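You operate a simulated robot arm through the tools that you are given. There is no shell and no other tool.

You are at the controls of a simulated two-armed robot. One attempt, no reset.

JOB
Trim the converter output to 12.0 V under full lamp load, then switch the lamps off.
Fine: head, tail and turn lamps are all on while you turn the trim knob.
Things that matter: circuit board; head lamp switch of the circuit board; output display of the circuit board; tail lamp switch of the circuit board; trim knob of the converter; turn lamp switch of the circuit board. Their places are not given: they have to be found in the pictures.

It is judged by the outcome, as a careful person would: the job done as asked, and still so three seconds after it is handed in. It fails if anything else is knocked over, pushed out of place, dropped, spilled or broken.

ROBOT AND FRAMES
Two 7-joint arms with fingered hands on one trunk that stands fixed in place. Base frame: the origin is at the foot of the trunk, x ahead of it, y to its left, z up. Lengths are in m, angles in rad, forces in N, time in s.
The left shoulder is at [0.07, 0.166, 1.343], the right one opposite. With the tool pointing down near the work surface each hand reaches from about 0.46 to 0.96 m from the base axis, measured 20 degrees to its own side. Payload 4.1 kg a hand.
The TCP of each hand is the grasp point between the finger pads, 0.032 m short of the fingertips. In the tool frame z runs along the fingers and y along their closing line. Largest opening 0.108 m; the body of the gripper starts 0.038 m behind the TCP. The gripper is a hand of 4 fingers: y runs from the thumb to the fingers, the wrist lies at [-0.016, -0.108, -0.186] in the tool frame, and closing takes about 1.5 s.
Orientation is that of the tool frame in the base frame, as a unit quaternion [w, x, y, z]. With the fingers straight down and the wrist toward the robot, the tool's x, y and z point along [0, 1, 0], [1, 0, 0] and [0, 0, -1] of the base frame.

CONTROLS
- The arms move only by the tool drive_tool. It takes "left_motion", "right_motion" or both (then of equal length, played together; a hand with none holds still); each is a list of rows, each a list of 2 entries, a list of its own where there are three numbers: the shift along the base's x, y, z in units of 40 mm (1.0 is 40 mm), then the turn, a rotation vector about the base's x, y, z in units of 6 degrees (1.0 is 6 degrees). In form: [[[tx, ty, tz], [wx, wy, wz]], ...]. A call has 1 to 20 rows; each row shifts and turns the commanded pose from where the row before left it. "left_fingers" and "right_fingers" are, for a hand that has rows, the closure in counts, from 0 (fully open) to 255 (shut), set as the call begins (left out, the last holds). A call with a number of a shift or a turn outside -1 to 1 is refused whole. Each row takes 0.2 s and may step no farther than 0.05 m and 0.15 rad from the row before; otherwise, or with a gripper value out of range, the whole call is refused. A pose out of reach is approached as far as the arm can. The call stops where the force on the tool passes 40 N (or 10 N more than at its start, if that is more) or the arm is blocked; 0.2 s more then pass. The fingers move at their own pace (about 0.045 m/s each) and stop on an object; they squeeze with about 31 N. The grip force told is the motor's: it shows also when the fingers shut on nothing. Time passes only in rows, and 0.2 s behind the last, so rows that do not move let the fingers close. It gives the time, the measured TCP pose, the force on the tool (base axes), the opening and the grip force at its end, in the units of the frame above (readings bear some noise), with the torque about the TCP (base axes, N m) and any sound that the robot's microphone picked up.
- Cameras (640 x 400 px; columns grow to the right, rows downward): "scene" is now at [0.1431, -0.0118, 1.6056]; the picture's right is [-0.13, -0.99, 0.00], its down [-0.25, 0.03, -0.97] and it looks along [0.96, -0.12, -0.25] (base axes); focal length 318 px, centre (320, 200). "left" rides on the left gripper at [-0.064, -0.093, -0.132] in its tool frame; the picture's right is [-0.80, -0.28, 0.53], its down [0.55, -0.71, 0.45] and it looks along [0.25, 0.65, 0.72] (tool axes); focal length 247 px, centre (320, 200). "right" rides on the right gripper at [0.064, -0.092, -0.132] in its tool frame; the picture's right is [-0.80, 0.28, -0.53], its down [-0.55, -0.71, 0.45] and it looks along [-0.25, 0.65, 0.72] (tool axes); focal length 247 px, centre (320, 200).
- get_image(camera): a new picture of that camera. No time passes.
- raise_lower(by): slides the trunk up (or, below 0, down) by that many m; the arms and the scene camera ride with it, the base frame stays. It gives what a move gives, with no picture.
- set_fingers(index, middle, ring, thumb_bend, hand): sets how far each is bent, from 0 (flat) to 100 (curled in); at 30 the hand is open as for a grip, at 70 the pads meet at the TCP. One left out holds its place. A second passes; each finger stops where it meets its share of the squeeze, and holds until it gets a number again. A gripper value or a shape takes the hand back. It gives what a move gives, with no picture; readings hold the bend of each and the force on the fingers (four entries, about 0 where the hand has none), thumb and palm.
- hand_shape(shape, hand): the hand has 4 fingers and takes this shape, open, in about a second: jaw (thumb against the fingers, like two jaws); tri (thumb and two fingers); tip (a fingertip pinch); poke (one finger out to press); point (the index stretched); flat (the hand flat); cup (the hand cupped); fist (a fist). The gripper value then closes the fingers along that shape, each until it touches; the sizes above hold for jaw. It gives what a move gives, with no picture.
- turn_head(pan, tilt): turns the head with the scene camera to pan (to the left, within 1.501 rad either way) and tilt (down, from -0.506 to 1.204), counted from straight ahead of the robot. It gives what a move gives.
- probe_pixels(camera, pixels): for up to 12 pixels [column, row] of the newest picture of that camera ("zoom" is the newest enlarged one), the place [x, y, z] in the base frame of the surface seen there, good to about 0.002 m. No time passes.
- inspect(camera, box): a new picture of the part [left, top, right, bottom] of that camera's present view, enlarged. No time passes.
- job_done(): hands the job in; it is judged then, once.

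Unless the task says otherwise, let go and move clear before handing in.

The tools are called after "Request:" as a command line: name --argument value ..., lists and objects as JSON in quotes. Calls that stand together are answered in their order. drive_tool: Moves the arms, as the interface text tells. Its arguments: {"type":"object","properties":{"left_motion":{"type":"array","items":{"type":"array"}},"left_fingers":{"type":"number"},"right_motion":{"type":"array","items":{"type":"array"}},"right_fingers":{"type":"number"}},"required":[]} The other tools are called the same way: raise_lower (by) slides the trunk up or down; hand_shape (shape, hand) gives the hand a shape; set_fingers (index, middle, ring, thumb_bend, hand) moves the fingers one by one; turn_head (pan, tilt) turns the head that bears the scene camera; get_image (camera) takes a picture; probe_pixels (camera, pixels) gives the place of the surface under pixels of a picture; inspect (camera, box) takes an enlarged picture of a part of a camera's view; job_done () hands the job in.

At the start:

```text
clock: 0.0
left_tcp_pos: [0.6145, 0.2962, 1.4372]
left_tool_rot: [0.0, 0.708, 0.707, 0.0]
left_wrist_force: [-0.9, -0.3, -0.4]
left_wrist_torque: [-0.01, -0.01, 0.01]
left_opening: 0.1075
left_gripper_force: 0.1
left_shape: jaw
left_bend: [30.0, 30.0, 30.0, 30.0]
left_finger forces: [0.1, 0.1, 0.0, 0.0, 0.0, 0.1]
right_tcp_pos: [0.5833, -0.2687, 1.5383]
right_tool_rot: [0.0, 0.707, 0.707, -0.001]
right_wrist_force: [0.8, 0.7, 0.8]
right_wrist_torque: [-0.01, -0.02, -0.04]
right_opening: 0.1076
right_gripper_force: 0.0
right_shape: jaw
right_bend: [30.0, 30.0, 30.0, 30.0]
right_finger forces: [0.0, 0.1, 0.0, 0.0, 0.0, 0.0]
trunk travel left (down, up): [-0.85, 0.09]
head pan, tilt: [-0.129, 0.257]
```

scene: 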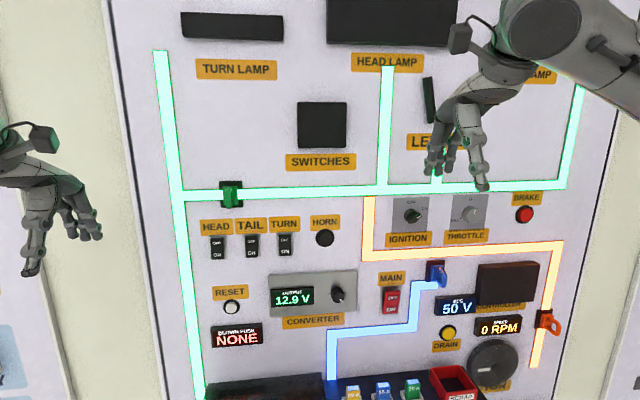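
right: 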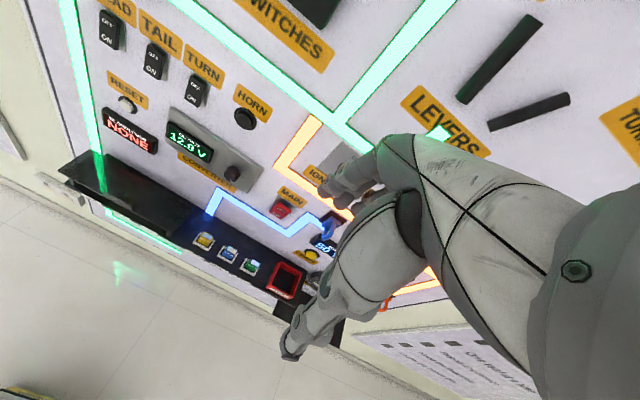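
left: 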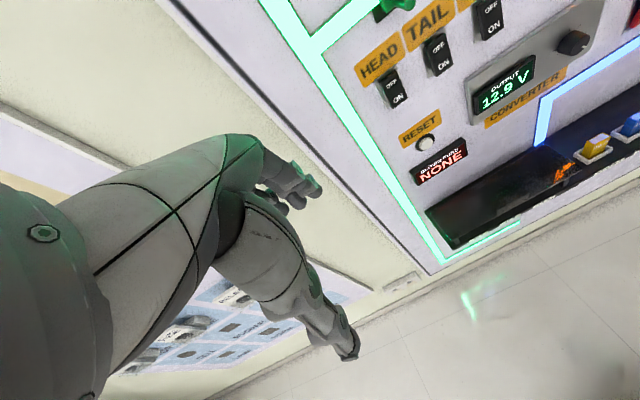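

The scene picture shows a vertical board with HEAD/TAIL/TURN rocker switches around (218,247), (252,245), (285,243), a converter with a display reading 12.9 V at (293,297) and a knob at (338,294). I'll enlarge that area and probe positions.

Request:
inspect --camera "scene" --box '[190, 200, 370, 340]'

Request:
probe_pixels --camera "scene" --pixels '[[218, 240], [218, 254], [252, 240], [252, 252], [285, 238], [285, 252], [338, 294], [350, 280], [293, 297], [235, 270], [325, 238], [390, 300]]'

```text
2.86 times, centred on (280, 270) of scene
```

zoom: 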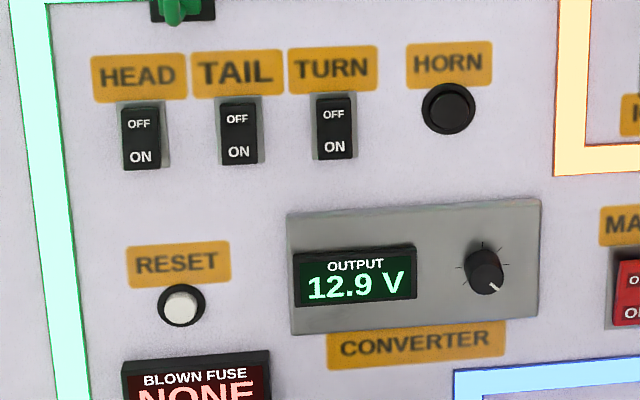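

```text
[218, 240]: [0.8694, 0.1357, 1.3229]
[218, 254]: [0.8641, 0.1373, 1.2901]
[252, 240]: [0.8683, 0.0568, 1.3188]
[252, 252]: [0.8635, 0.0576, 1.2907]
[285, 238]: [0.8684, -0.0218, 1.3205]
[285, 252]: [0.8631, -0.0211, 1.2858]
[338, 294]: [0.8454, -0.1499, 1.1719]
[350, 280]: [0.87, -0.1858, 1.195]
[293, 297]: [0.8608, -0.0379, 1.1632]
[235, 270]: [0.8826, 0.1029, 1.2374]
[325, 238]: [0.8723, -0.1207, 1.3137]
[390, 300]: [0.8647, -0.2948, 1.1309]
```

The knob sits near (0.845,-0.150,1.172) and the rockers' lower (ON) halves stand out, so they look OFF. I'll probe the enlarged picture for finer positions and look at the rest of the board.

Request:
probe_pixels --camera "zoom" --pixels '[[140, 118], [140, 158], [238, 116], [238, 154], [334, 113], [334, 150], [486, 266], [486, 285], [486, 248], [470, 268], [500, 268], [440, 250]]'

Request:
inspect --camera "scene" --box '[340, 190, 580, 400]'

Request:
inspect --camera "scene" --box '[150, 0, 400, 170]'

```text
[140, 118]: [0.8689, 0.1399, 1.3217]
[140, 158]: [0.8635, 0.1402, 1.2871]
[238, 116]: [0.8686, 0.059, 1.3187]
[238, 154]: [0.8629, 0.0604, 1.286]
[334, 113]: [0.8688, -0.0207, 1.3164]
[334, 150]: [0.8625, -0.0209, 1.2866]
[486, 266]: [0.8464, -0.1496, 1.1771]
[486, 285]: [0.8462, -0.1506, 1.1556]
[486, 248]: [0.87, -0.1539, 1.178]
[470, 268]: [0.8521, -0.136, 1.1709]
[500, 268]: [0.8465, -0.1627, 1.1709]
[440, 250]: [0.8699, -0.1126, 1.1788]
```

```text
1.90 times, centred on (460, 295) of scene
```

zoom: 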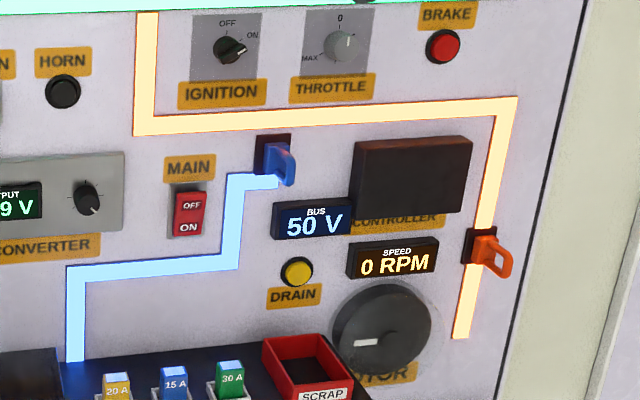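

```text
2.35 times, centred on (275, 85) of scene
```

zoom: 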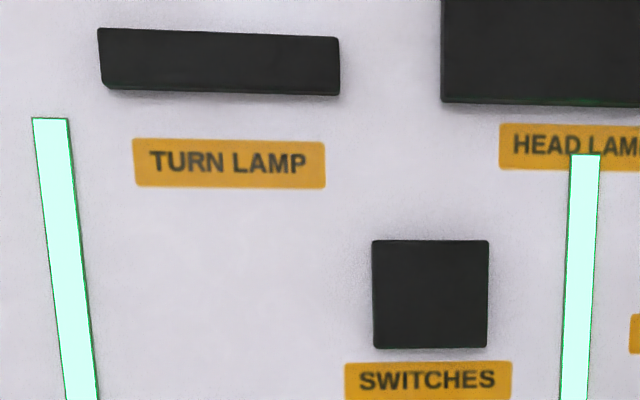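

All three lamps look dark, rockers OFF, main on, and the converter plate lies at x≈0.870 with the knob face at x≈0.846. I'll turn the left hand to point its fingers at the board (-90° about y) and shape it to poke.

Request:
hand_shape --shape "poke" --hand "left"

Request:
drive_tool --left_motion '[[[0, 0, 0], [0, -1, 0]], [[0, 0, 0], [0, -1, 0]], [[0, 0, 0], [0, -1, 0]], [[0, 0, 0], [0, -1, 0]], [[0, 0, 0], [0, -1, 0]], [[0, 0, 0], [0, -1, 0]], [[0, 0, 0], [0, -1, 0]], [[0, 0, 0], [0, -1, 0]], [[0, 0, 0], [0, -1, 0]], [[0, 0, 0], [0, -1, 0]], [[0, 0, 0], [0, -1, 0]], [[0, 0, 0], [0, -1, 0]], [[0, 0, 0], [0, -1, 0]], [[0, 0, 0], [0, -1, 0]], [[0, 0, 0], [0, -1, 0]]]'

```text
clock: 0.9
left_tcp_pos: [0.6151, 0.2957, 1.4381]
left_tool_rot: [0.0, 0.708, 0.706, 0.0]
left_wrist_force: [0.8, -0.5, -1.1]
left_wrist_torque: [0.01, 0.01, -0.02]
left_opening: 0.0001
left_gripper_force: 0.0
left_shape: poke
left_bend: [70.0, 70.0, 99.0, 100.0]
left_finger forces: [0.1, 0.0, 0.0, 0.0, 0.1, 0.1]
right_tcp_pos: [0.583, -0.2695, 1.5374]
right_tool_rot: [-0.001, 0.707, 0.707, 0.001]
right_wrist_force: [0.0, 0.6, -0.1]
right_wrist_torque: [-0.03, 0.0, -0.04]
right_opening: 0.1075
right_gripper_force: 0.0
right_shape: jaw
right_bend: [30.0, 30.0, 30.0, 30.0]
right_finger forces: [0.1, 0.0, 0.1, 0.0, 0.1, 0.0]
trunk travel left (down, up): [-0.85, 0.09]
head pan, tilt: [-0.129, 0.257]
```

```text
clock: 4.1
left_tcp_pos: [0.6159, 0.2967, 1.4377]
left_tool_rot: [0.499, 0.5, 0.499, 0.502]
left_wrist_force: [-0.2, -1.2, -0.7]
left_wrist_torque: [0.01, 0.02, 0.02]
left_opening: 0.0002
left_gripper_force: 0.2
left_shape: poke
left_bend: [70.0, 70.0, 99.0, 100.0]
left_finger forces: [0.0, 0.0, 0.1, 0.1, 0.0, 0.0]
right_tcp_pos: [0.5834, -0.2704, 1.5381]
right_tool_rot: [-0.001, 0.707, 0.707, 0.0]
right_wrist_force: [0.1, 0.1, -0.2]
right_wrist_torque: [0.02, -0.06, -0.01]
right_opening: 0.1074
right_gripper_force: 0.0
right_shape: jaw
right_bend: [30.0, 30.0, 30.0, 30.0]
right_finger forces: [0.1, 0.0, 0.1, 0.1, 0.1, 0.1]
trunk travel left (down, up): [-0.85, 0.09]
head pan, tilt: [-0.129, 0.257]
```

The left hand now points forward in the poke shape; I'll look at it from the scene and left cameras to find where the poking fingertip is.

Request:
get_image --camera "scene"

Request:
get_image --camera "left"

```text
taken
```

scene: 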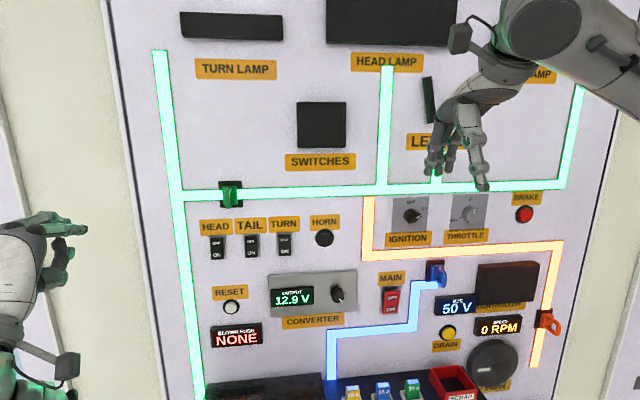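

```text
taken
```

left: 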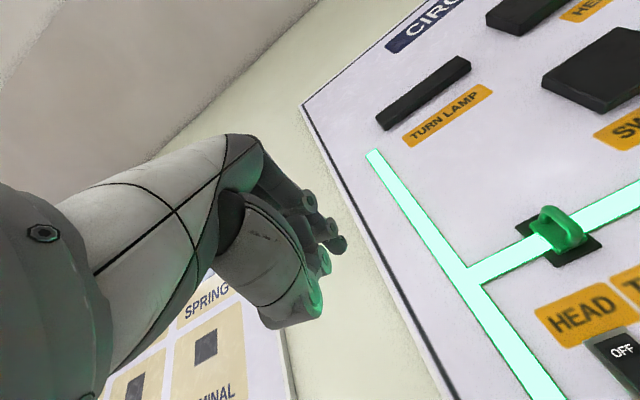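

The left hand is at the left edge of the scene view, so I'll pan the head left to see which finger sticks out.

Request:
turn_head --pan 0.45 --tilt 0.3

Request:
inspect --camera "scene" --box '[160, 80, 480, 320]'

Request:
inspect --camera "left" --box '[200, 130, 400, 340]'

```text
clock: 5.1
left_tcp_pos: [0.6142, 0.2966, 1.4378]
left_tool_rot: [0.501, 0.5, 0.5, 0.5]
left_wrist_force: [0.1, -0.4, -0.3]
left_wrist_torque: [0.01, 0.02, -0.01]
left_opening: 0.0001
left_gripper_force: 0.1
left_shape: poke
left_bend: [70.0, 70.0, 99.0, 100.0]
left_finger forces: [0.0, 0.0, 0.0, 0.0, 0.1, 0.0]
right_tcp_pos: [0.5826, -0.2697, 1.5383]
right_tool_rot: [0.0, 0.707, 0.707, 0.0]
right_wrist_force: [0.5, -0.8, -0.4]
right_wrist_torque: [0.0, 0.0, 0.03]
right_opening: 0.1077
right_gripper_force: 0.1
right_shape: jaw
right_bend: [30.0, 30.0, 30.0, 30.0]
right_finger forces: [0.0, 0.0, 0.1, 0.0, 0.1, 0.1]
trunk travel left (down, up): [-0.85, 0.09]
head pan, tilt: [0.45, 0.3]
```

```text
1.67 times, centred on (320, 200) of scene
```

zoom: 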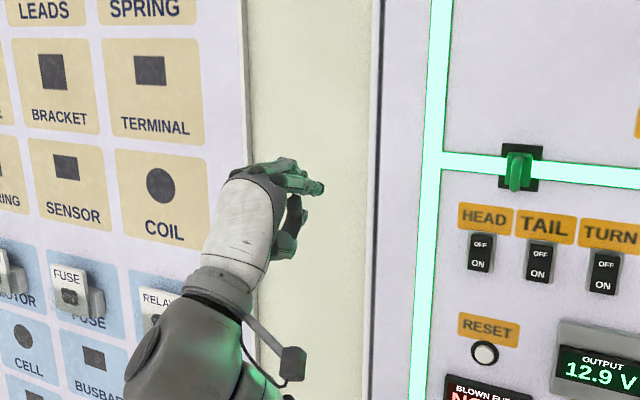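

```text
1.90 times, centred on (300, 235) of left
```

zoom: 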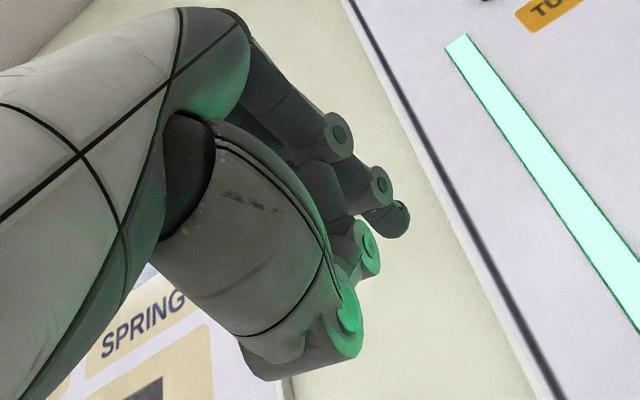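

One finger sticks out at zoom (322,187); I'll zoom tightly and probe its tip.

Request:
inspect --camera "scene" --box '[275, 160, 335, 210]'

Request:
probe_pixels --camera "zoom" --pixels '[[360, 110], [400, 120], [440, 130], [465, 140], [480, 146], [300, 90], [300, 130], [350, 200], [330, 240]]'

```text
8.00 times, centred on (305, 185) of scene
```

zoom: 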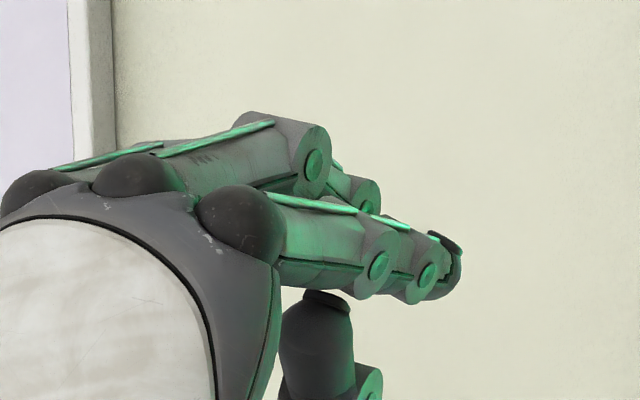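

```text
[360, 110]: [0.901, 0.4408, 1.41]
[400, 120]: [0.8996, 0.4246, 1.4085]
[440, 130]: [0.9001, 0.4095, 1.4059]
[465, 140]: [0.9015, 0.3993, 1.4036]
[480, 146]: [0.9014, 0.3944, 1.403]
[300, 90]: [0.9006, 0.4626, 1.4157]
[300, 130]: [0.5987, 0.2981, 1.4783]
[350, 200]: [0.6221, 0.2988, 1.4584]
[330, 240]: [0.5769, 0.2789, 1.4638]
```

The nearest finger (y≈0.28) is the outstretched one; I'll probe along it and its tip at (450,265).

Request:
probe_pixels --camera "zoom" --pixels '[[455, 262], [445, 275], [447, 290], [430, 240], [430, 275], [400, 285], [378, 265], [310, 160], [365, 195], [330, 330], [370, 380]]'

Request:
hand_shape --shape "point" --hand "left"

Request:
inspect --camera "scene" --box '[265, 150, 345, 210]'

```text
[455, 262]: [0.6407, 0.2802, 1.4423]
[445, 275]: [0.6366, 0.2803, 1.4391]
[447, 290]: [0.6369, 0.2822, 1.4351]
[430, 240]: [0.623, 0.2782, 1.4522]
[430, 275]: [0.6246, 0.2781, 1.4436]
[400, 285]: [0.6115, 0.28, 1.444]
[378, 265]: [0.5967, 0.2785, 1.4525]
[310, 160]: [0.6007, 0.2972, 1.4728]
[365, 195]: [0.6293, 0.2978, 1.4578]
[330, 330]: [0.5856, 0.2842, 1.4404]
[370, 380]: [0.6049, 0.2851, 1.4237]
```

```text
clock: 6.0
left_tcp_pos: [0.6147, 0.2965, 1.4381]
left_tool_rot: [0.5, 0.501, 0.5, 0.499]
left_wrist_force: [-0.1, -1.1, -1.1]
left_wrist_torque: [-0.02, 0.0, -0.02]
left_opening: 0.0
left_gripper_force: 0.0
left_shape: point
left_bend: [19.0, 100.0, 100.0, 99.0]
left_finger forces: [0.0, 0.1, 0.0, 0.0, 0.0, 0.0]
right_tcp_pos: [0.5832, -0.27, 1.5395]
right_tool_rot: [-0.001, 0.707, 0.707, 0.0]
right_wrist_force: [-0.1, -0.9, -1.1]
right_wrist_torque: [-0.01, 0.02, -0.03]
right_opening: 0.1075
right_gripper_force: 0.0
right_shape: jaw
right_bend: [30.0, 30.0, 30.0, 30.0]
right_finger forces: [0.1, 0.0, 0.1, 0.1, 0.1, 0.0]
trunk travel left (down, up): [-0.85, 0.09]
head pan, tilt: [0.45, 0.3]
```

```text
6.67 times, centred on (305, 180) of scene
```

zoom: 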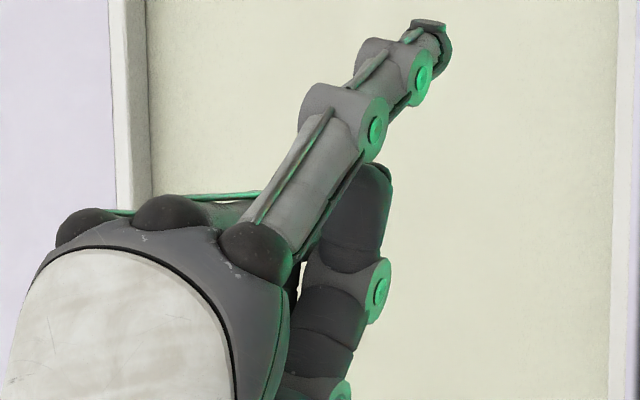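

In "point" the index sticks up at an angle; bending the index to about 55 with the others curled should make it aim straight at the board. I'll set that and look.

Request:
set_fingers --hand "left" --index 55 --middle 100 --ring 100 --thumb_bend 100

Request:
inspect --camera "scene" --box '[265, 150, 345, 210]'

```text
clock: 7.0
left_tcp_pos: [0.614, 0.2966, 1.4377]
left_tool_rot: [0.5, 0.5, 0.5, 0.5]
left_wrist_force: [0.6, -0.6, 0.2]
left_wrist_torque: [0.01, 0.0, 0.0]
left_opening: 0.0258
left_gripper_force: 0.0
left_shape: fingers
left_bend: [45.0, 100.0, 100.0, 99.0]
left_finger forces: [0.0, 0.1, 0.0, 0.0, 0.0, 0.1]
right_tcp_pos: [0.5818, -0.2696, 1.5388]
right_tool_rot: [-0.001, 0.707, 0.707, 0.0]
right_wrist_force: [0.3, 0.8, 0.4]
right_wrist_torque: [0.01, -0.01, 0.02]
right_opening: 0.1077
right_gripper_force: 0.1
right_shape: jaw
right_bend: [30.0, 30.0, 30.0, 30.0]
right_finger forces: [0.0, 0.1, 0.0, 0.0, 0.0, 0.1]
trunk travel left (down, up): [-0.85, 0.09]
head pan, tilt: [0.45, 0.3]
```

```text
6.67 times, centred on (305, 180) of scene
```

zoom: 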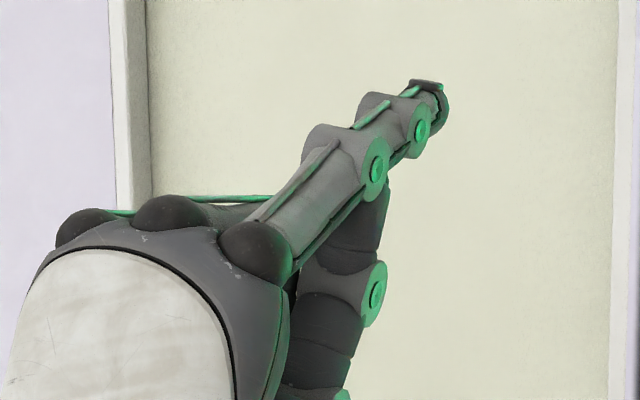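

The index reads 45 and still angles up; I'll bend it further to 62.

Request:
set_fingers --hand "left" --index 62

Request:
inspect --camera "scene" --box '[265, 150, 345, 210]'

```text
clock: 8.0
left_tcp_pos: [0.6152, 0.2952, 1.4381]
left_tool_rot: [0.499, 0.5, 0.5, 0.5]
left_wrist_force: [0.5, 0.0, -0.4]
left_wrist_torque: [0.03, 0.01, -0.03]
left_opening: 0.025
left_gripper_force: 0.0
left_shape: fingers
left_bend: [50.0, 100.0, 100.0, 98.0]
left_finger forces: [0.1, 0.0, 0.0, 0.1, 0.0, 0.0]
right_tcp_pos: [0.5817, -0.2691, 1.5391]
right_tool_rot: [0.0, 0.707, 0.707, 0.001]
right_wrist_force: [0.0, 0.7, 0.6]
right_wrist_torque: [0.0, -0.01, 0.0]
right_opening: 0.1077
right_gripper_force: 0.1
right_shape: jaw
right_bend: [30.0, 30.0, 30.0, 30.0]
right_finger forces: [0.1, 0.0, 0.0, 0.0, 0.0, 0.0]
trunk travel left (down, up): [-0.85, 0.09]
head pan, tilt: [0.45, 0.3]
```

```text
6.67 times, centred on (305, 180) of scene
```

zoom: 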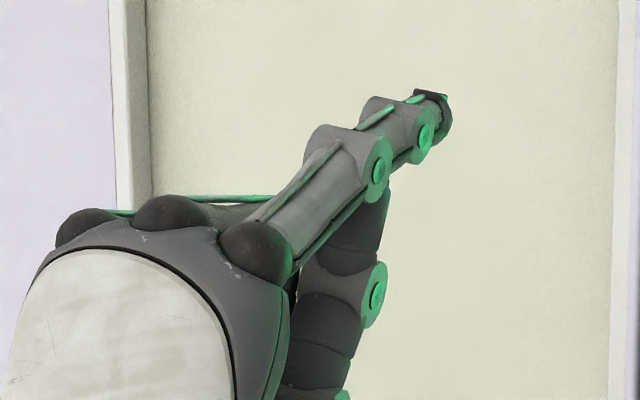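

The index is now at bend 50 and clearly sticks out ahead of the curled fingers; I'll probe its tip and the knuckles around it.

Request:
probe_pixels --camera "zoom" --pixels '[[432, 97], [445, 112], [440, 130], [425, 140], [385, 110], [375, 165], [375, 295], [340, 330], [385, 210], [330, 150], [260, 250]]'

Request:
inspect --camera "left" --box '[200, 130, 400, 340]'

```text
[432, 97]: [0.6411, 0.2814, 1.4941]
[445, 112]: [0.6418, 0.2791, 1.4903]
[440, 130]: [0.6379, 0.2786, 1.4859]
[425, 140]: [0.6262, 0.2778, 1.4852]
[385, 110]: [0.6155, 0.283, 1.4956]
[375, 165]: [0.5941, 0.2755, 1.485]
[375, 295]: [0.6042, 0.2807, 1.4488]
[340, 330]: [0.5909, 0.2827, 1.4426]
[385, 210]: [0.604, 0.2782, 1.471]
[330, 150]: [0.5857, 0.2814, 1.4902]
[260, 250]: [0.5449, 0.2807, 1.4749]
```

```text
1.90 times, centred on (300, 235) of left
```

zoom: 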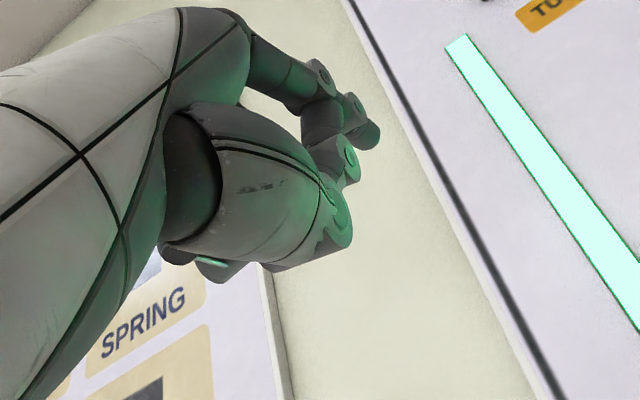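

The index runs nearly level, with its tip at about (0.643, 0.286, 1.490), which is (+0.029, -0.010, +0.052) from the TCP and 0.038 ahead of the other knuckles. I'll bring the tip to 0.04 m in front of the HEAD switch's ON half (0.8635, 0.140, 1.287).

Request:
drive_tool --left_motion '[[[0.5, -0.456, -0.6375], [0, 0, 0]], [[0.5, -0.456, -0.6375], [0, 0, 0]], [[0.5, -0.456, -0.6375], [0, 0, 0]], [[0.5, -0.456, -0.6375], [0, 0, 0]], [[0.5, -0.456, -0.6375], [0, 0, 0]], [[0.5, -0.456, -0.6375], [0, 0, 0]], [[0.5, -0.456, -0.6375], [0, 0, 0]], [[0.5, -0.456, -0.6375], [0, 0, 0]]]'

Request:
turn_head --pan -0.05 --tilt 0.3

Request:
get_image --camera "scene"

Request:
get_image --camera "left"

```text
clock: 10.0
left_tcp_pos: [0.7764, 0.1876, 1.2371]
left_tool_rot: [0.473, 0.505, 0.488, 0.533]
left_wrist_force: [0.0, 0.7, -0.1]
left_wrist_torque: [0.0, -0.03, 0.03]
left_opening: 0.025
left_gripper_force: 0.0
left_shape: fingers
left_bend: [51.0, 100.0, 100.0, 98.0]
left_finger forces: [0.1, 0.0, 0.0, 0.0, 0.0, 0.0]
right_tcp_pos: [0.5816, -0.2683, 1.5386]
right_tool_rot: [0.0, 0.708, 0.706, 0.0]
right_wrist_force: [-0.8, -0.4, 0.0]
right_wrist_torque: [0.02, -0.03, 0.01]
right_opening: 0.1075
right_gripper_force: 0.1
right_shape: jaw
right_bend: [30.0, 30.0, 30.0, 30.0]
right_finger forces: [0.0, 0.0, 0.0, 0.0, 0.1, 0.0]
trunk travel left (down, up): [-0.85, 0.09]
head pan, tilt: [0.45, 0.3]
stopped in row 8 (left hand): the arm was blocked; the commanded pose is now the measured one
```

```text
clock: 10.9
left_tcp_pos: [0.7788, 0.1869, 1.2367]
left_tool_rot: [0.473, 0.506, 0.487, 0.532]
left_wrist_force: [0.1, -0.1, 0.4]
left_wrist_torque: [0.0, 0.02, 0.02]
left_opening: 0.025
left_gripper_force: 0.0
left_shape: fingers
left_bend: [51.0, 100.0, 100.0, 98.0]
left_finger forces: [0.0, 0.1, 0.1, 0.1, 0.0, 0.0]
right_tcp_pos: [0.583, -0.2693, 1.5385]
right_tool_rot: [0.0, 0.707, 0.707, 0.0]
right_wrist_force: [0.2, -1.2, -0.1]
right_wrist_torque: [-0.01, 0.04, -0.02]
right_opening: 0.1077
right_gripper_force: 0.1
right_shape: jaw
right_bend: [30.0, 30.0, 30.0, 30.0]
right_finger forces: [0.0, 0.0, 0.0, 0.0, 0.0, 0.0]
trunk travel left (down, up): [-0.85, 0.09]
head pan, tilt: [-0.051, 0.3]
```

```text
taken
```

scene: 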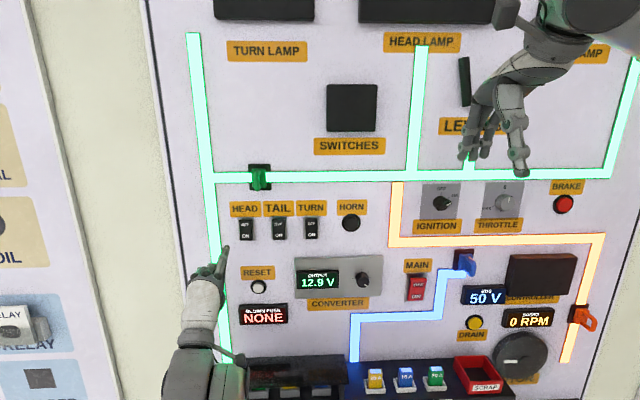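

```text
taken
```

left: 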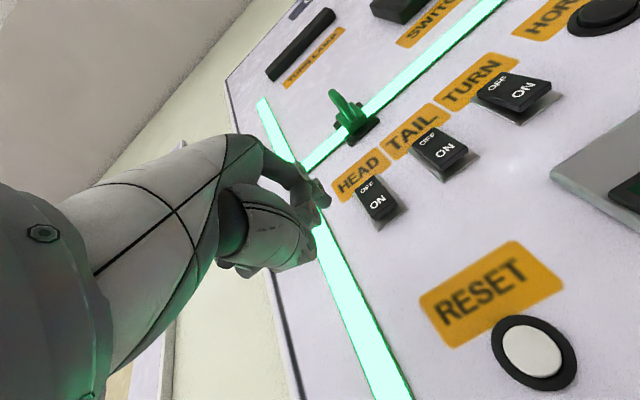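

The arm stopped short at y≈0.187 with no contact force, so it is a joint limit rather than a touch. I'll yaw the hand inward (about -z), a more natural pose for reaching toward the centre, correcting the small roll too.

Request:
drive_tool --left_motion '[[[0, 0, 0], [-0.19, 0, -1]], [[0, 0, 0], [-0.19, 0, -1]], [[0, 0, 0], [-0.19, 0, -1]], [[0, 0, 0], [-0.19, 0, -1]]]'

Request:
get_image --camera "scene"

```text
clock: 11.9
left_tcp_pos: [0.7785, 0.1865, 1.2352]
left_tool_rot: [0.593, 0.577, 0.394, 0.4]
left_wrist_force: [0.3, 0.8, -0.2]
left_wrist_torque: [0.02, 0.02, 0.0]
left_opening: 0.0252
left_gripper_force: 0.0
left_shape: fingers
left_bend: [51.0, 100.0, 100.0, 98.0]
left_finger forces: [0.0, 0.0, 0.0, 0.0, 0.1, 0.0]
right_tcp_pos: [0.5828, -0.2679, 1.538]
right_tool_rot: [-0.001, 0.707, 0.707, -0.001]
right_wrist_force: [-0.2, 0.5, 0.7]
right_wrist_torque: [-0.01, 0.0, 0.0]
right_opening: 0.1076
right_gripper_force: 0.1
right_shape: jaw
right_bend: [30.0, 30.0, 30.0, 30.0]
right_finger forces: [0.1, 0.1, 0.0, 0.0, 0.1, 0.1]
trunk travel left (down, up): [-0.85, 0.09]
head pan, tilt: [-0.051, 0.3]
```

```text
taken
```

scene: 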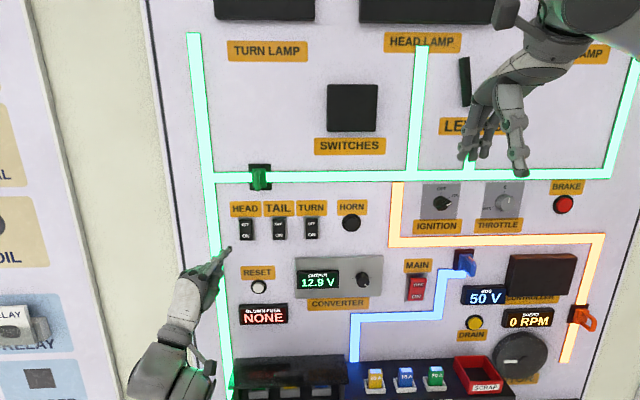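

The yaw went through (-21.7°). I'll zoom in on the fingertip to check its offset before going further.

Request:
inspect --camera "scene" --box '[180, 210, 300, 290]'

Request:
probe_pixels --camera "zoom" --pixels '[[250, 205], [262, 205], [268, 215], [262, 225], [240, 215], [220, 240], [200, 280]]'

```text
5.00 times, centred on (240, 250) of scene
```

zoom: 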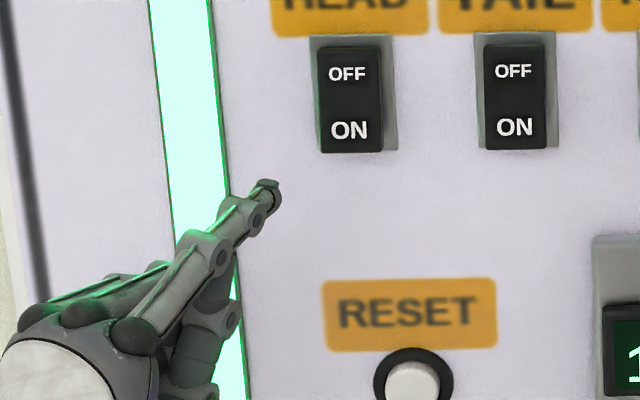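

```text
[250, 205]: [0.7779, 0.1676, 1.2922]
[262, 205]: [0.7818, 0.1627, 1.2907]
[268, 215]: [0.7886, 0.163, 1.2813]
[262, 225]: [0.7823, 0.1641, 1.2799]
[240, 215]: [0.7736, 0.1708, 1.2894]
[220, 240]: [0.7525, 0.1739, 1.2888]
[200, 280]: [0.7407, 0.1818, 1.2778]
```

The tip is about (+0.021, -0.021, +0.051) from the TCP, agreeing with the estimate. I'll move it to roughly 0.02 m in front of the HEAD switch's ON half.

Request:
drive_tool --left_motion '[[[0.0, -0.33, 0.0], [0, 0, 0]], [[0.2, -0.33, 0.0], [0, 0, 0]], [[0.4, 0.0, 0.0], [0, 0, 0]], [[0.4, 0.0, 0.0], [0, 0, 0]]]'

Request:
inspect --camera "scene" --box '[180, 210, 300, 290]'

Request:
get_image --camera "left"

```text
clock: 12.9
left_tcp_pos: [0.8181, 0.1582, 1.2342]
left_tool_rot: [0.593, 0.577, 0.394, 0.401]
left_wrist_force: [0.3, -0.1, -0.1]
left_wrist_torque: [-0.01, -0.03, 0.0]
left_opening: 0.0245
left_gripper_force: 0.0
left_shape: fingers
left_bend: [51.0, 100.0, 100.0, 98.0]
left_finger forces: [0.0, 0.1, 0.0, 0.0, 0.0, 0.0]
right_tcp_pos: [0.5828, -0.2704, 1.5391]
right_tool_rot: [0.0, 0.707, 0.707, -0.001]
right_wrist_force: [-0.8, -0.8, 0.2]
right_wrist_torque: [-0.03, 0.01, 0.01]
right_opening: 0.1075
right_gripper_force: 0.0
right_shape: jaw
right_bend: [30.0, 30.0, 30.0, 30.0]
right_finger forces: [0.0, 0.1, 0.0, 0.0, 0.0, 0.0]
trunk travel left (down, up): [-0.85, 0.09]
head pan, tilt: [-0.051, 0.3]
```

```text
5.00 times, centred on (240, 250) of scene
```

zoom: 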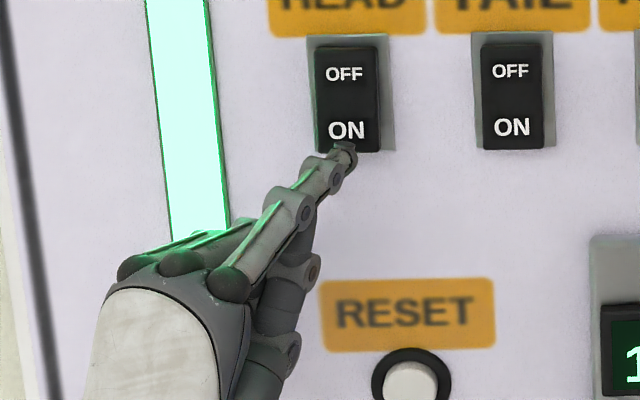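

```text
taken
```

left: 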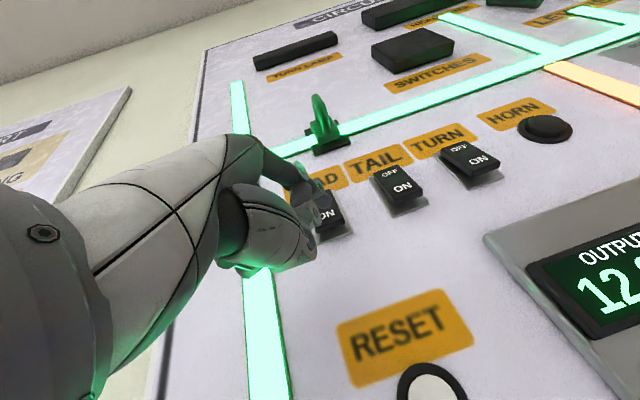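

The fingertip now covers the lower ON half at zoom (345,155); I'll probe it to know how far remains.

Request:
probe_pixels --camera "zoom" --pixels '[[345, 148], [350, 155], [348, 165], [340, 150], [325, 160], [330, 130], [365, 110], [347, 60], [390, 120]]'

```text
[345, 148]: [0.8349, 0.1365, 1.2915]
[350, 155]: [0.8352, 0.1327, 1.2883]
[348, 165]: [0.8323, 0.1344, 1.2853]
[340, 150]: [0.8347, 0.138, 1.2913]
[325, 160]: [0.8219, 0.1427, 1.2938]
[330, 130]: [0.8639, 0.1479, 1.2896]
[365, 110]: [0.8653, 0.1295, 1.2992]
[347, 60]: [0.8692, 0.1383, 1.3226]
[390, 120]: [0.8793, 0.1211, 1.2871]
```

The tip is at about (0.838, 0.135, 1.287), 0.025 m short of the rocker. I'll push in gently along x with small steps, then look.

Request:
drive_tool --left_motion '[[[0.25, 0.05, 0.0], [0, 0, 0]], [[0.25, 0.0, 0.0], [0, 0, 0]], [[0.1, 0.0, 0.0], [0, 0, 0]], [[0.1, 0.0, 0.0], [0, 0, 0]], [[0.05, 0.0, 0.0], [0, 0, 0]]]'

Request:
get_image --camera "scene"

Request:
inspect --camera "scene" --box '[180, 190, 340, 300]'

```text
clock: 14.1
left_tcp_pos: [0.8419, 0.165, 1.2385]
left_tool_rot: [0.594, 0.574, 0.393, 0.403]
left_wrist_force: [-32.9, 5.8, -10.1]
left_wrist_torque: [-0.03, -1.39, -0.59]
left_opening: 0.0238
left_gripper_force: 17.2
left_shape: fingers
left_bend: [63.0, 100.0, 100.0, 98.0]
left_finger forces: [34.0, 0.0, 0.1, 0.0, 0.0, 0.0]
right_tcp_pos: [0.5758, -0.2666, 1.5409]
right_tool_rot: [0.002, 0.707, 0.707, 0.001]
right_wrist_force: [-0.2, -0.7, 0.3]
right_wrist_torque: [-0.03, -0.04, 0.02]
right_opening: 0.1073
right_gripper_force: 0.0
right_shape: jaw
right_bend: [30.0, 30.0, 30.0, 30.0]
right_finger forces: [0.0, 0.0, 0.1, 0.1, 0.0, 0.0]
trunk travel left (down, up): [-0.85, 0.09]
head pan, tilt: [-0.051, 0.3]
```

```text
taken
```

scene: 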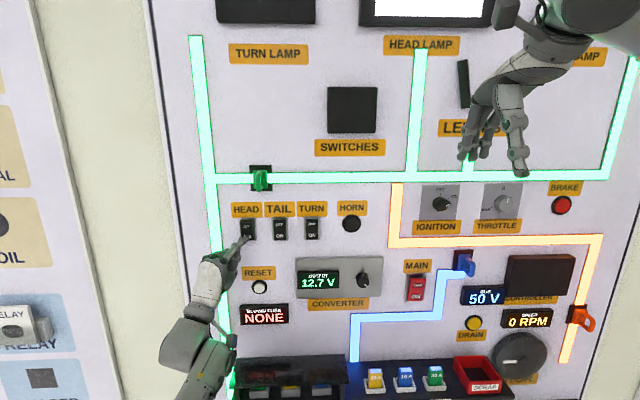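

```text
3.64 times, centred on (260, 245) of scene
```

zoom: 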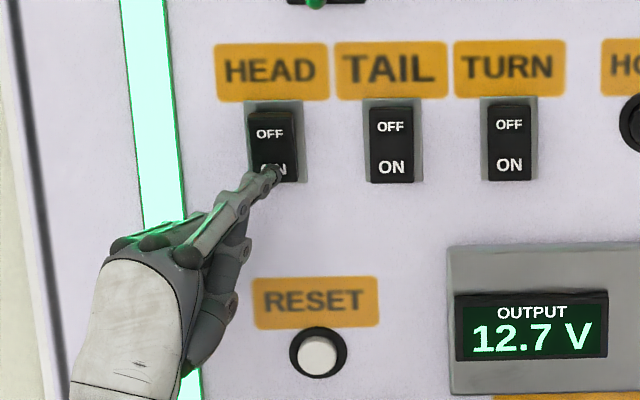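

The head lamp lit (370-480, 10) and the output dropped to 12.7 V, so HEAD is on. I'll back off 0.036 m and check the finger's shape.

Request:
drive_tool --left_motion '[[[-0.3, 0.0, 0.0], [0, 0, 0]], [[-0.3, 0.0, 0.0], [0, 0, 0]], [[-0.3, 0.0, 0.0], [0, 0, 0]]]'

Request:
inspect --camera "scene" --box '[180, 200, 340, 300]'

```text
clock: 14.9
left_tcp_pos: [0.8105, 0.1604, 1.2353]
left_tool_rot: [0.593, 0.577, 0.393, 0.401]
left_wrist_force: [-0.4, 0.4, -0.5]
left_wrist_torque: [0.03, -0.01, -0.02]
left_opening: 0.0241
left_gripper_force: 0.1
left_shape: fingers
left_bend: [56.0, 100.0, 100.0, 98.0]
left_finger forces: [0.0, 0.0, 0.0, 0.1, 0.1, 0.0]
right_tcp_pos: [0.5805, -0.268, 1.5394]
right_tool_rot: [-0.001, 0.708, 0.707, 0.0]
right_wrist_force: [0.1, -0.8, 0.3]
right_wrist_torque: [0.02, 0.02, -0.02]
right_opening: 0.1075
right_gripper_force: 0.0
right_shape: jaw
right_bend: [30.0, 30.0, 30.0, 30.0]
right_finger forces: [0.0, 0.0, 0.0, 0.1, 0.1, 0.0]
trunk travel left (down, up): [-0.85, 0.09]
head pan, tilt: [-0.051, 0.3]
```

```text
4.00 times, centred on (260, 250) of scene
```

zoom: 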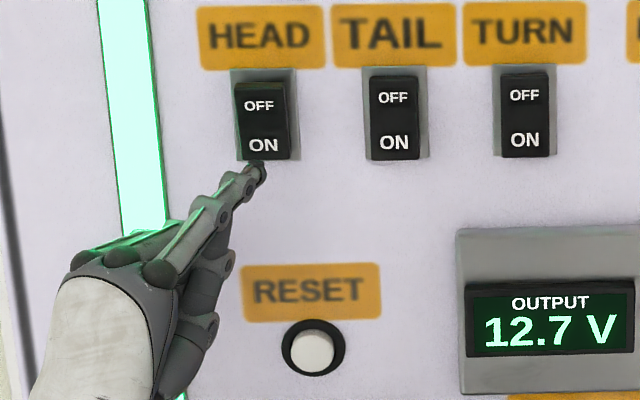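

HEAD stays on with 12.7 V. I'll probe the tip (258,170) and the TAIL rocker again before moving over.

Request:
probe_pixels --camera "zoom" --pixels '[[258, 164], [262, 170], [258, 180], [250, 172], [394, 143], [394, 155], [524, 140], [524, 152], [376, 145], [416, 145], [262, 95], [262, 145]]'

```text
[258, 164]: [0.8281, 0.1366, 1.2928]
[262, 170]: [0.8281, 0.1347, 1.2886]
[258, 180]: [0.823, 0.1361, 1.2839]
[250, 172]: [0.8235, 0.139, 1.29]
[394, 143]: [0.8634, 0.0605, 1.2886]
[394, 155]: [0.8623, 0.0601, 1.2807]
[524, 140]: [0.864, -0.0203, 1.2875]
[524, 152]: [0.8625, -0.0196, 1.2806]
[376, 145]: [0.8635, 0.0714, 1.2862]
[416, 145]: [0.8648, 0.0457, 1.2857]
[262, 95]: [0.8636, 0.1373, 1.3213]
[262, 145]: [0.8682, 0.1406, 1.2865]
```

HEAD's lower half is now pressed in (0.868 vs 0.8636 top). The tip is at (0.830, 0.136, 1.288); I'll shift it -0.077 in y to TAIL, keeping clear of the board.

Request:
drive_tool --left_motion '[[[-0.2, -0.3, 0.0], [0, 0, 0]], [[0, -0.4, -0.05], [0, 0, 0]], [[0, -0.4, -0.05], [0, 0, 0]], [[0, -0.4, 0.0], [0, 0, 0]], [[0, -0.4, 0.0], [0, 0, 0]]]'

Request:
inspect --camera "scene" --box '[180, 200, 340, 300]'

```text
clock: 16.1
left_tcp_pos: [0.8035, 0.0855, 1.2314]
left_tool_rot: [0.594, 0.576, 0.393, 0.402]
left_wrist_force: [1.0, 0.5, 0.4]
left_wrist_torque: [0.04, 0.03, 0.0]
left_opening: 0.0243
left_gripper_force: 0.2
left_shape: fingers
left_bend: [56.0, 100.0, 100.0, 98.0]
left_finger forces: [0.0, 0.0, 0.1, 0.0, 0.0, 0.1]
right_tcp_pos: [0.5823, -0.2697, 1.5382]
right_tool_rot: [-0.001, 0.707, 0.707, 0.0]
right_wrist_force: [0.2, 0.6, 0.2]
right_wrist_torque: [0.04, -0.01, -0.04]
right_opening: 0.1075
right_gripper_force: 0.1
right_shape: jaw
right_bend: [30.0, 30.0, 30.0, 30.0]
right_finger forces: [0.1, 0.1, 0.1, 0.1, 0.1, 0.0]
trunk travel left (down, up): [-0.85, 0.09]
head pan, tilt: [-0.051, 0.3]
```

```text
4.00 times, centred on (260, 250) of scene
```

zoom: 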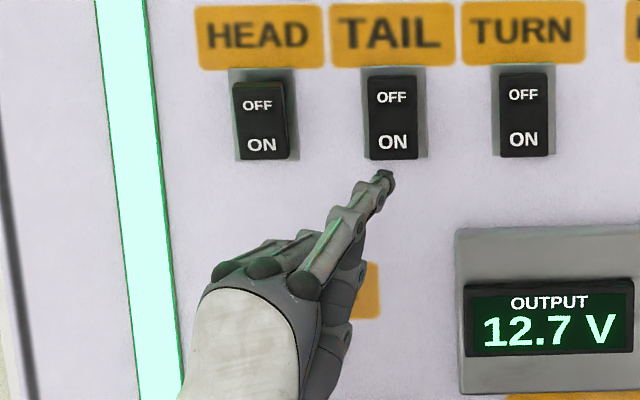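

The tip sits in front of TAIL at about (0.823, 0.061, 1.284). I'll push in 0.044 m with small final steps.

Request:
drive_tool --left_motion '[[[0.4, 0.0, 0.0], [0, 0, 0]], [[0.4, 0.0, 0.0], [0, 0, 0]], [[0.1, 0.0, 0.0], [0, 0, 0]], [[0.1, 0.0, 0.0], [0, 0, 0]], [[0.1, 0.0, 0.0], [0, 0, 0]]]'

Request:
inspect --camera "scene" --box '[180, 200, 340, 300]'

```text
clock: 17.3
left_tcp_pos: [0.8424, 0.0869, 1.2342]
left_tool_rot: [0.595, 0.576, 0.391, 0.401]
left_wrist_force: [-25.5, 5.1, -8.5]
left_wrist_torque: [-0.03, -1.13, -0.45]
left_opening: 0.0236
left_gripper_force: 13.9
left_shape: fingers
left_bend: [62.0, 100.0, 100.0, 98.0]
left_finger forces: [27.2, 0.1, 0.0, 0.0, 0.1, 0.1]
right_tcp_pos: [0.5772, -0.2672, 1.5402]
right_tool_rot: [0.0, 0.707, 0.707, 0.001]
right_wrist_force: [0.8, -0.1, 0.0]
right_wrist_torque: [-0.03, -0.04, 0.05]
right_opening: 0.1074
right_gripper_force: 0.1
right_shape: jaw
right_bend: [30.0, 30.0, 30.0, 30.0]
right_finger forces: [0.0, 0.1, 0.0, 0.1, 0.1, 0.0]
trunk travel left (down, up): [-0.85, 0.09]
head pan, tilt: [-0.051, 0.3]
```

```text
4.00 times, centred on (260, 250) of scene
```

zoom: 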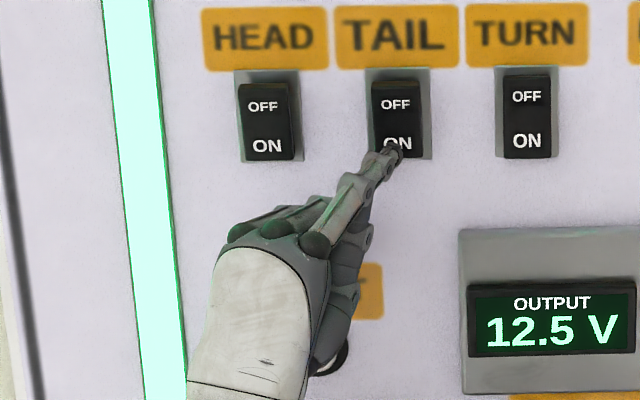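

The output fell to 12.5 V, so TAIL is on. I'll back off and shift to TURN (y≈-0.020).

Request:
drive_tool --left_motion '[[[-0.4, 0.0, 0.0], [0, 0, 0]], [[-0.4, 0.0, 0.0], [0, 0, 0]], [[-0.3, 0.0, 0.0], [0, 0, 0]], [[0, -0.4, 0.0], [0, 0, 0]], [[0, -0.4, 0.0], [0, 0, 0]], [[0, -0.4, 0.0], [0, 0, 0]], [[0, -0.4, 0.0], [0, 0, 0]], [[0, -0.4, 0.0], [0, 0, 0]]]'

Request:
inspect --camera "scene" --box '[220, 200, 380, 300]'

```text
clock: 19.1
left_tcp_pos: [0.8048, 0.0045, 1.2317]
left_tool_rot: [0.593, 0.577, 0.393, 0.402]
left_wrist_force: [0.7, -0.6, -0.1]
left_wrist_torque: [0.04, -0.03, 0.01]
left_opening: 0.0239
left_gripper_force: 0.1
left_shape: fingers
left_bend: [57.0, 100.0, 100.0, 98.0]
left_finger forces: [0.0, 0.0, 0.0, 0.0, 0.1, 0.1]
right_tcp_pos: [0.5813, -0.2693, 1.5376]
right_tool_rot: [0.001, 0.708, 0.707, 0.0]
right_wrist_force: [-1.0, -0.1, 0.4]
right_wrist_torque: [-0.01, 0.01, 0.0]
right_opening: 0.1076
right_gripper_force: 0.0
right_shape: jaw
right_bend: [30.0, 30.0, 30.0, 30.0]
right_finger forces: [0.1, 0.0, 0.1, 0.1, 0.0, 0.0]
trunk travel left (down, up): [-0.85, 0.09]
head pan, tilt: [-0.051, 0.3]
```

```text
4.00 times, centred on (300, 250) of scene
```

zoom: 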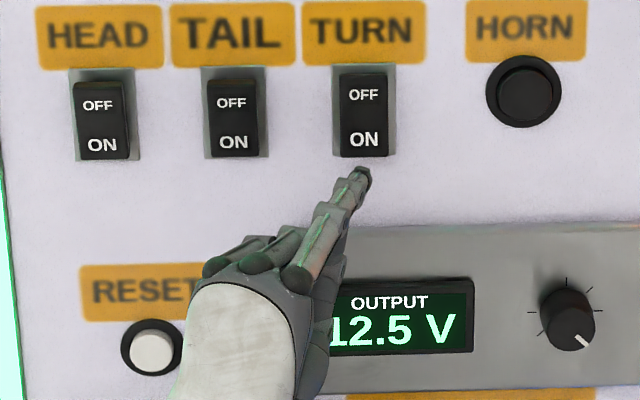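

The tip is lined up with TURN at zoom (362,175), and the other hand parts stay well behind the display. I'll push in by 0.044 m again.

Request:
drive_tool --left_motion '[[[0.4, 0.0, 0.0], [0, 0, 0]], [[0.4, 0.0, 0.0], [0, 0, 0]], [[0.1, 0.0, 0.0], [0, 0, 0]], [[0.1, 0.0, 0.0], [0, 0, 0]], [[0.1, 0.0, 0.0], [0, 0, 0]]]'

Request:
inspect --camera "scene" --box '[220, 200, 380, 300]'

```text
clock: 20.3
left_tcp_pos: [0.8414, 0.0072, 1.2341]
left_tool_rot: [0.595, 0.574, 0.392, 0.404]
left_wrist_force: [-33.2, 4.9, -10.3]
left_wrist_torque: [-0.03, -1.35, -0.59]
left_opening: 0.0233
left_gripper_force: 17.0
left_shape: fingers
left_bend: [63.0, 100.0, 100.0, 98.0]
left_finger forces: [33.5, 0.0, 0.0, 0.0, 0.1, 0.0]
right_tcp_pos: [0.5751, -0.2678, 1.5424]
right_tool_rot: [0.001, 0.707, 0.707, 0.002]
right_wrist_force: [0.0, 0.2, -0.3]
right_wrist_torque: [0.02, -0.02, 0.0]
right_opening: 0.1076
right_gripper_force: 0.1
right_shape: jaw
right_bend: [30.0, 30.0, 30.0, 30.0]
right_finger forces: [0.0, 0.0, 0.0, 0.1, 0.0, 0.0]
trunk travel left (down, up): [-0.85, 0.09]
head pan, tilt: [-0.051, 0.3]
```

```text
4.00 times, centred on (300, 250) of scene
```

zoom: 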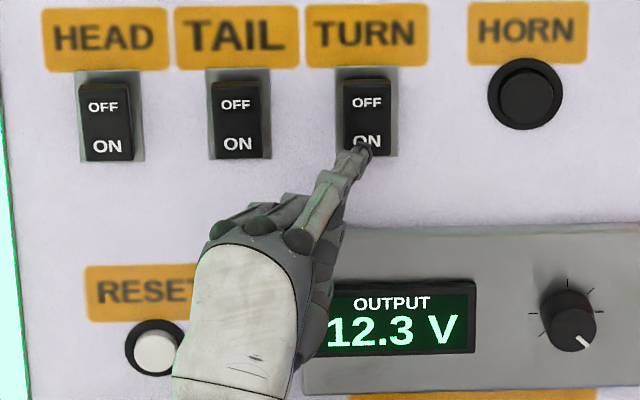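

The output is 12.3 V: all three switches are on. I'll withdraw the left hand back and to the left, then check the lamps.

Request:
drive_tool --left_motion '[[[-0.4, 0.0, 0.0], [0, 0, 0]], [[-0.5, 0.0, 0.0], [0, 0, 0]], [[-0.8, 0.0, 0.0], [0, 0, 0]], [[-0.6, 0.6, 0.0], [0, 0, 0]], [[-0.4, 0.8, 0.0], [0, 0, 0]], [[-0.2, 0.8, 0.0], [0, 0, 0]], [[-0.2, 0.9, 0.0], [0, 0, 0]], [[0, 0.9, 0.0], [0, 0, 0]], [[0, 0.9, 0.0], [0, 0, 0]], [[0, 0.9, 0.0], [0, 0, 0]]]'

Request:
turn_head --pan -0.15 --tilt 0.15

Request:
get_image --camera "scene"

```text
clock: 22.5
left_tcp_pos: [0.722, 0.2405, 1.2299]
left_tool_rot: [0.593, 0.576, 0.394, 0.402]
left_wrist_force: [0.1, -0.2, -0.5]
left_wrist_torque: [-0.03, 0.02, 0.01]
left_opening: 0.0239
left_gripper_force: 0.1
left_shape: fingers
left_bend: [58.0, 100.0, 100.0, 98.0]
left_finger forces: [0.0, 0.1, 0.0, 0.0, 0.0, 0.0]
right_tcp_pos: [0.5834, -0.2672, 1.5381]
right_tool_rot: [0.0, 0.707, 0.707, 0.0]
right_wrist_force: [-0.1, 0.2, 0.4]
right_wrist_torque: [-0.04, 0.0, 0.03]
right_opening: 0.1078
right_gripper_force: 0.1
right_shape: jaw
right_bend: [30.0, 30.0, 30.0, 30.0]
right_finger forces: [0.0, 0.0, 0.0, 0.1, 0.0, 0.1]
trunk travel left (down, up): [-0.85, 0.09]
head pan, tilt: [-0.051, 0.3]
```

```text
clock: 23.2
left_tcp_pos: [0.7221, 0.2398, 1.2305]
left_tool_rot: [0.593, 0.577, 0.393, 0.401]
left_wrist_force: [-0.8, -0.6, 0.1]
left_wrist_torque: [0.0, -0.01, 0.03]
left_opening: 0.0237
left_gripper_force: 0.1
left_shape: fingers
left_bend: [58.0, 100.0, 100.0, 98.0]
left_finger forces: [0.0, 0.1, 0.0, 0.1, 0.0, 0.1]
right_tcp_pos: [0.583, -0.2691, 1.5391]
right_tool_rot: [0.0, 0.707, 0.708, -0.001]
right_wrist_force: [-0.5, -0.1, 0.2]
right_wrist_torque: [0.01, 0.01, 0.01]
right_opening: 0.1075
right_gripper_force: 0.0
right_shape: jaw
right_bend: [30.0, 30.0, 30.0, 30.0]
right_finger forces: [0.0, 0.1, 0.0, 0.0, 0.0, 0.1]
trunk travel left (down, up): [-0.85, 0.09]
head pan, tilt: [-0.15, 0.15]
```

```text
taken
```

scene: 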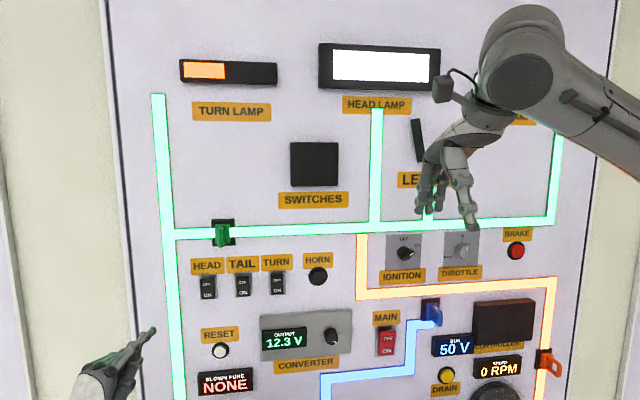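

Head and turn lamps glow at (205,70) and (380,66), and the output reads 12.3 V; I need 12.0. I'll zoom in on the knob to get its size, pointer and centre.

Request:
inspect --camera "scene" --box '[290, 305, 370, 360]'

Request:
probe_pixels --camera "zoom" --pixels '[[320, 245], [340, 245], [360, 245], [385, 245], [300, 245], [340, 210], [340, 225], [340, 265], [340, 285], [340, 300], [280, 245], [420, 245]]'

```text
7.27 times, centred on (330, 332) of scene
```

zoom: 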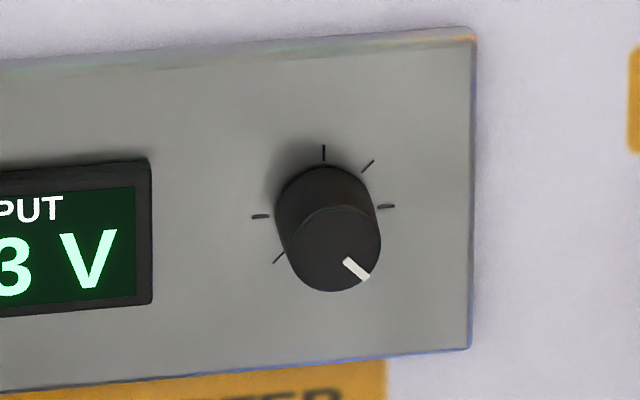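

```text
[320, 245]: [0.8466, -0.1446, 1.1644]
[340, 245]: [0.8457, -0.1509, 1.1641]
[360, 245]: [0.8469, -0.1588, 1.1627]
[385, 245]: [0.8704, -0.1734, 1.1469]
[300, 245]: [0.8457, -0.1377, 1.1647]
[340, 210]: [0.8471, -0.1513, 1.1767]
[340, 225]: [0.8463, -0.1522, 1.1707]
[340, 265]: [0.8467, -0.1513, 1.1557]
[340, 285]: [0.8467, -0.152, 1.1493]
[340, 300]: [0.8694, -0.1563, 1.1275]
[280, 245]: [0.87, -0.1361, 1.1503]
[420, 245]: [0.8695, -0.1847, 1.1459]
```

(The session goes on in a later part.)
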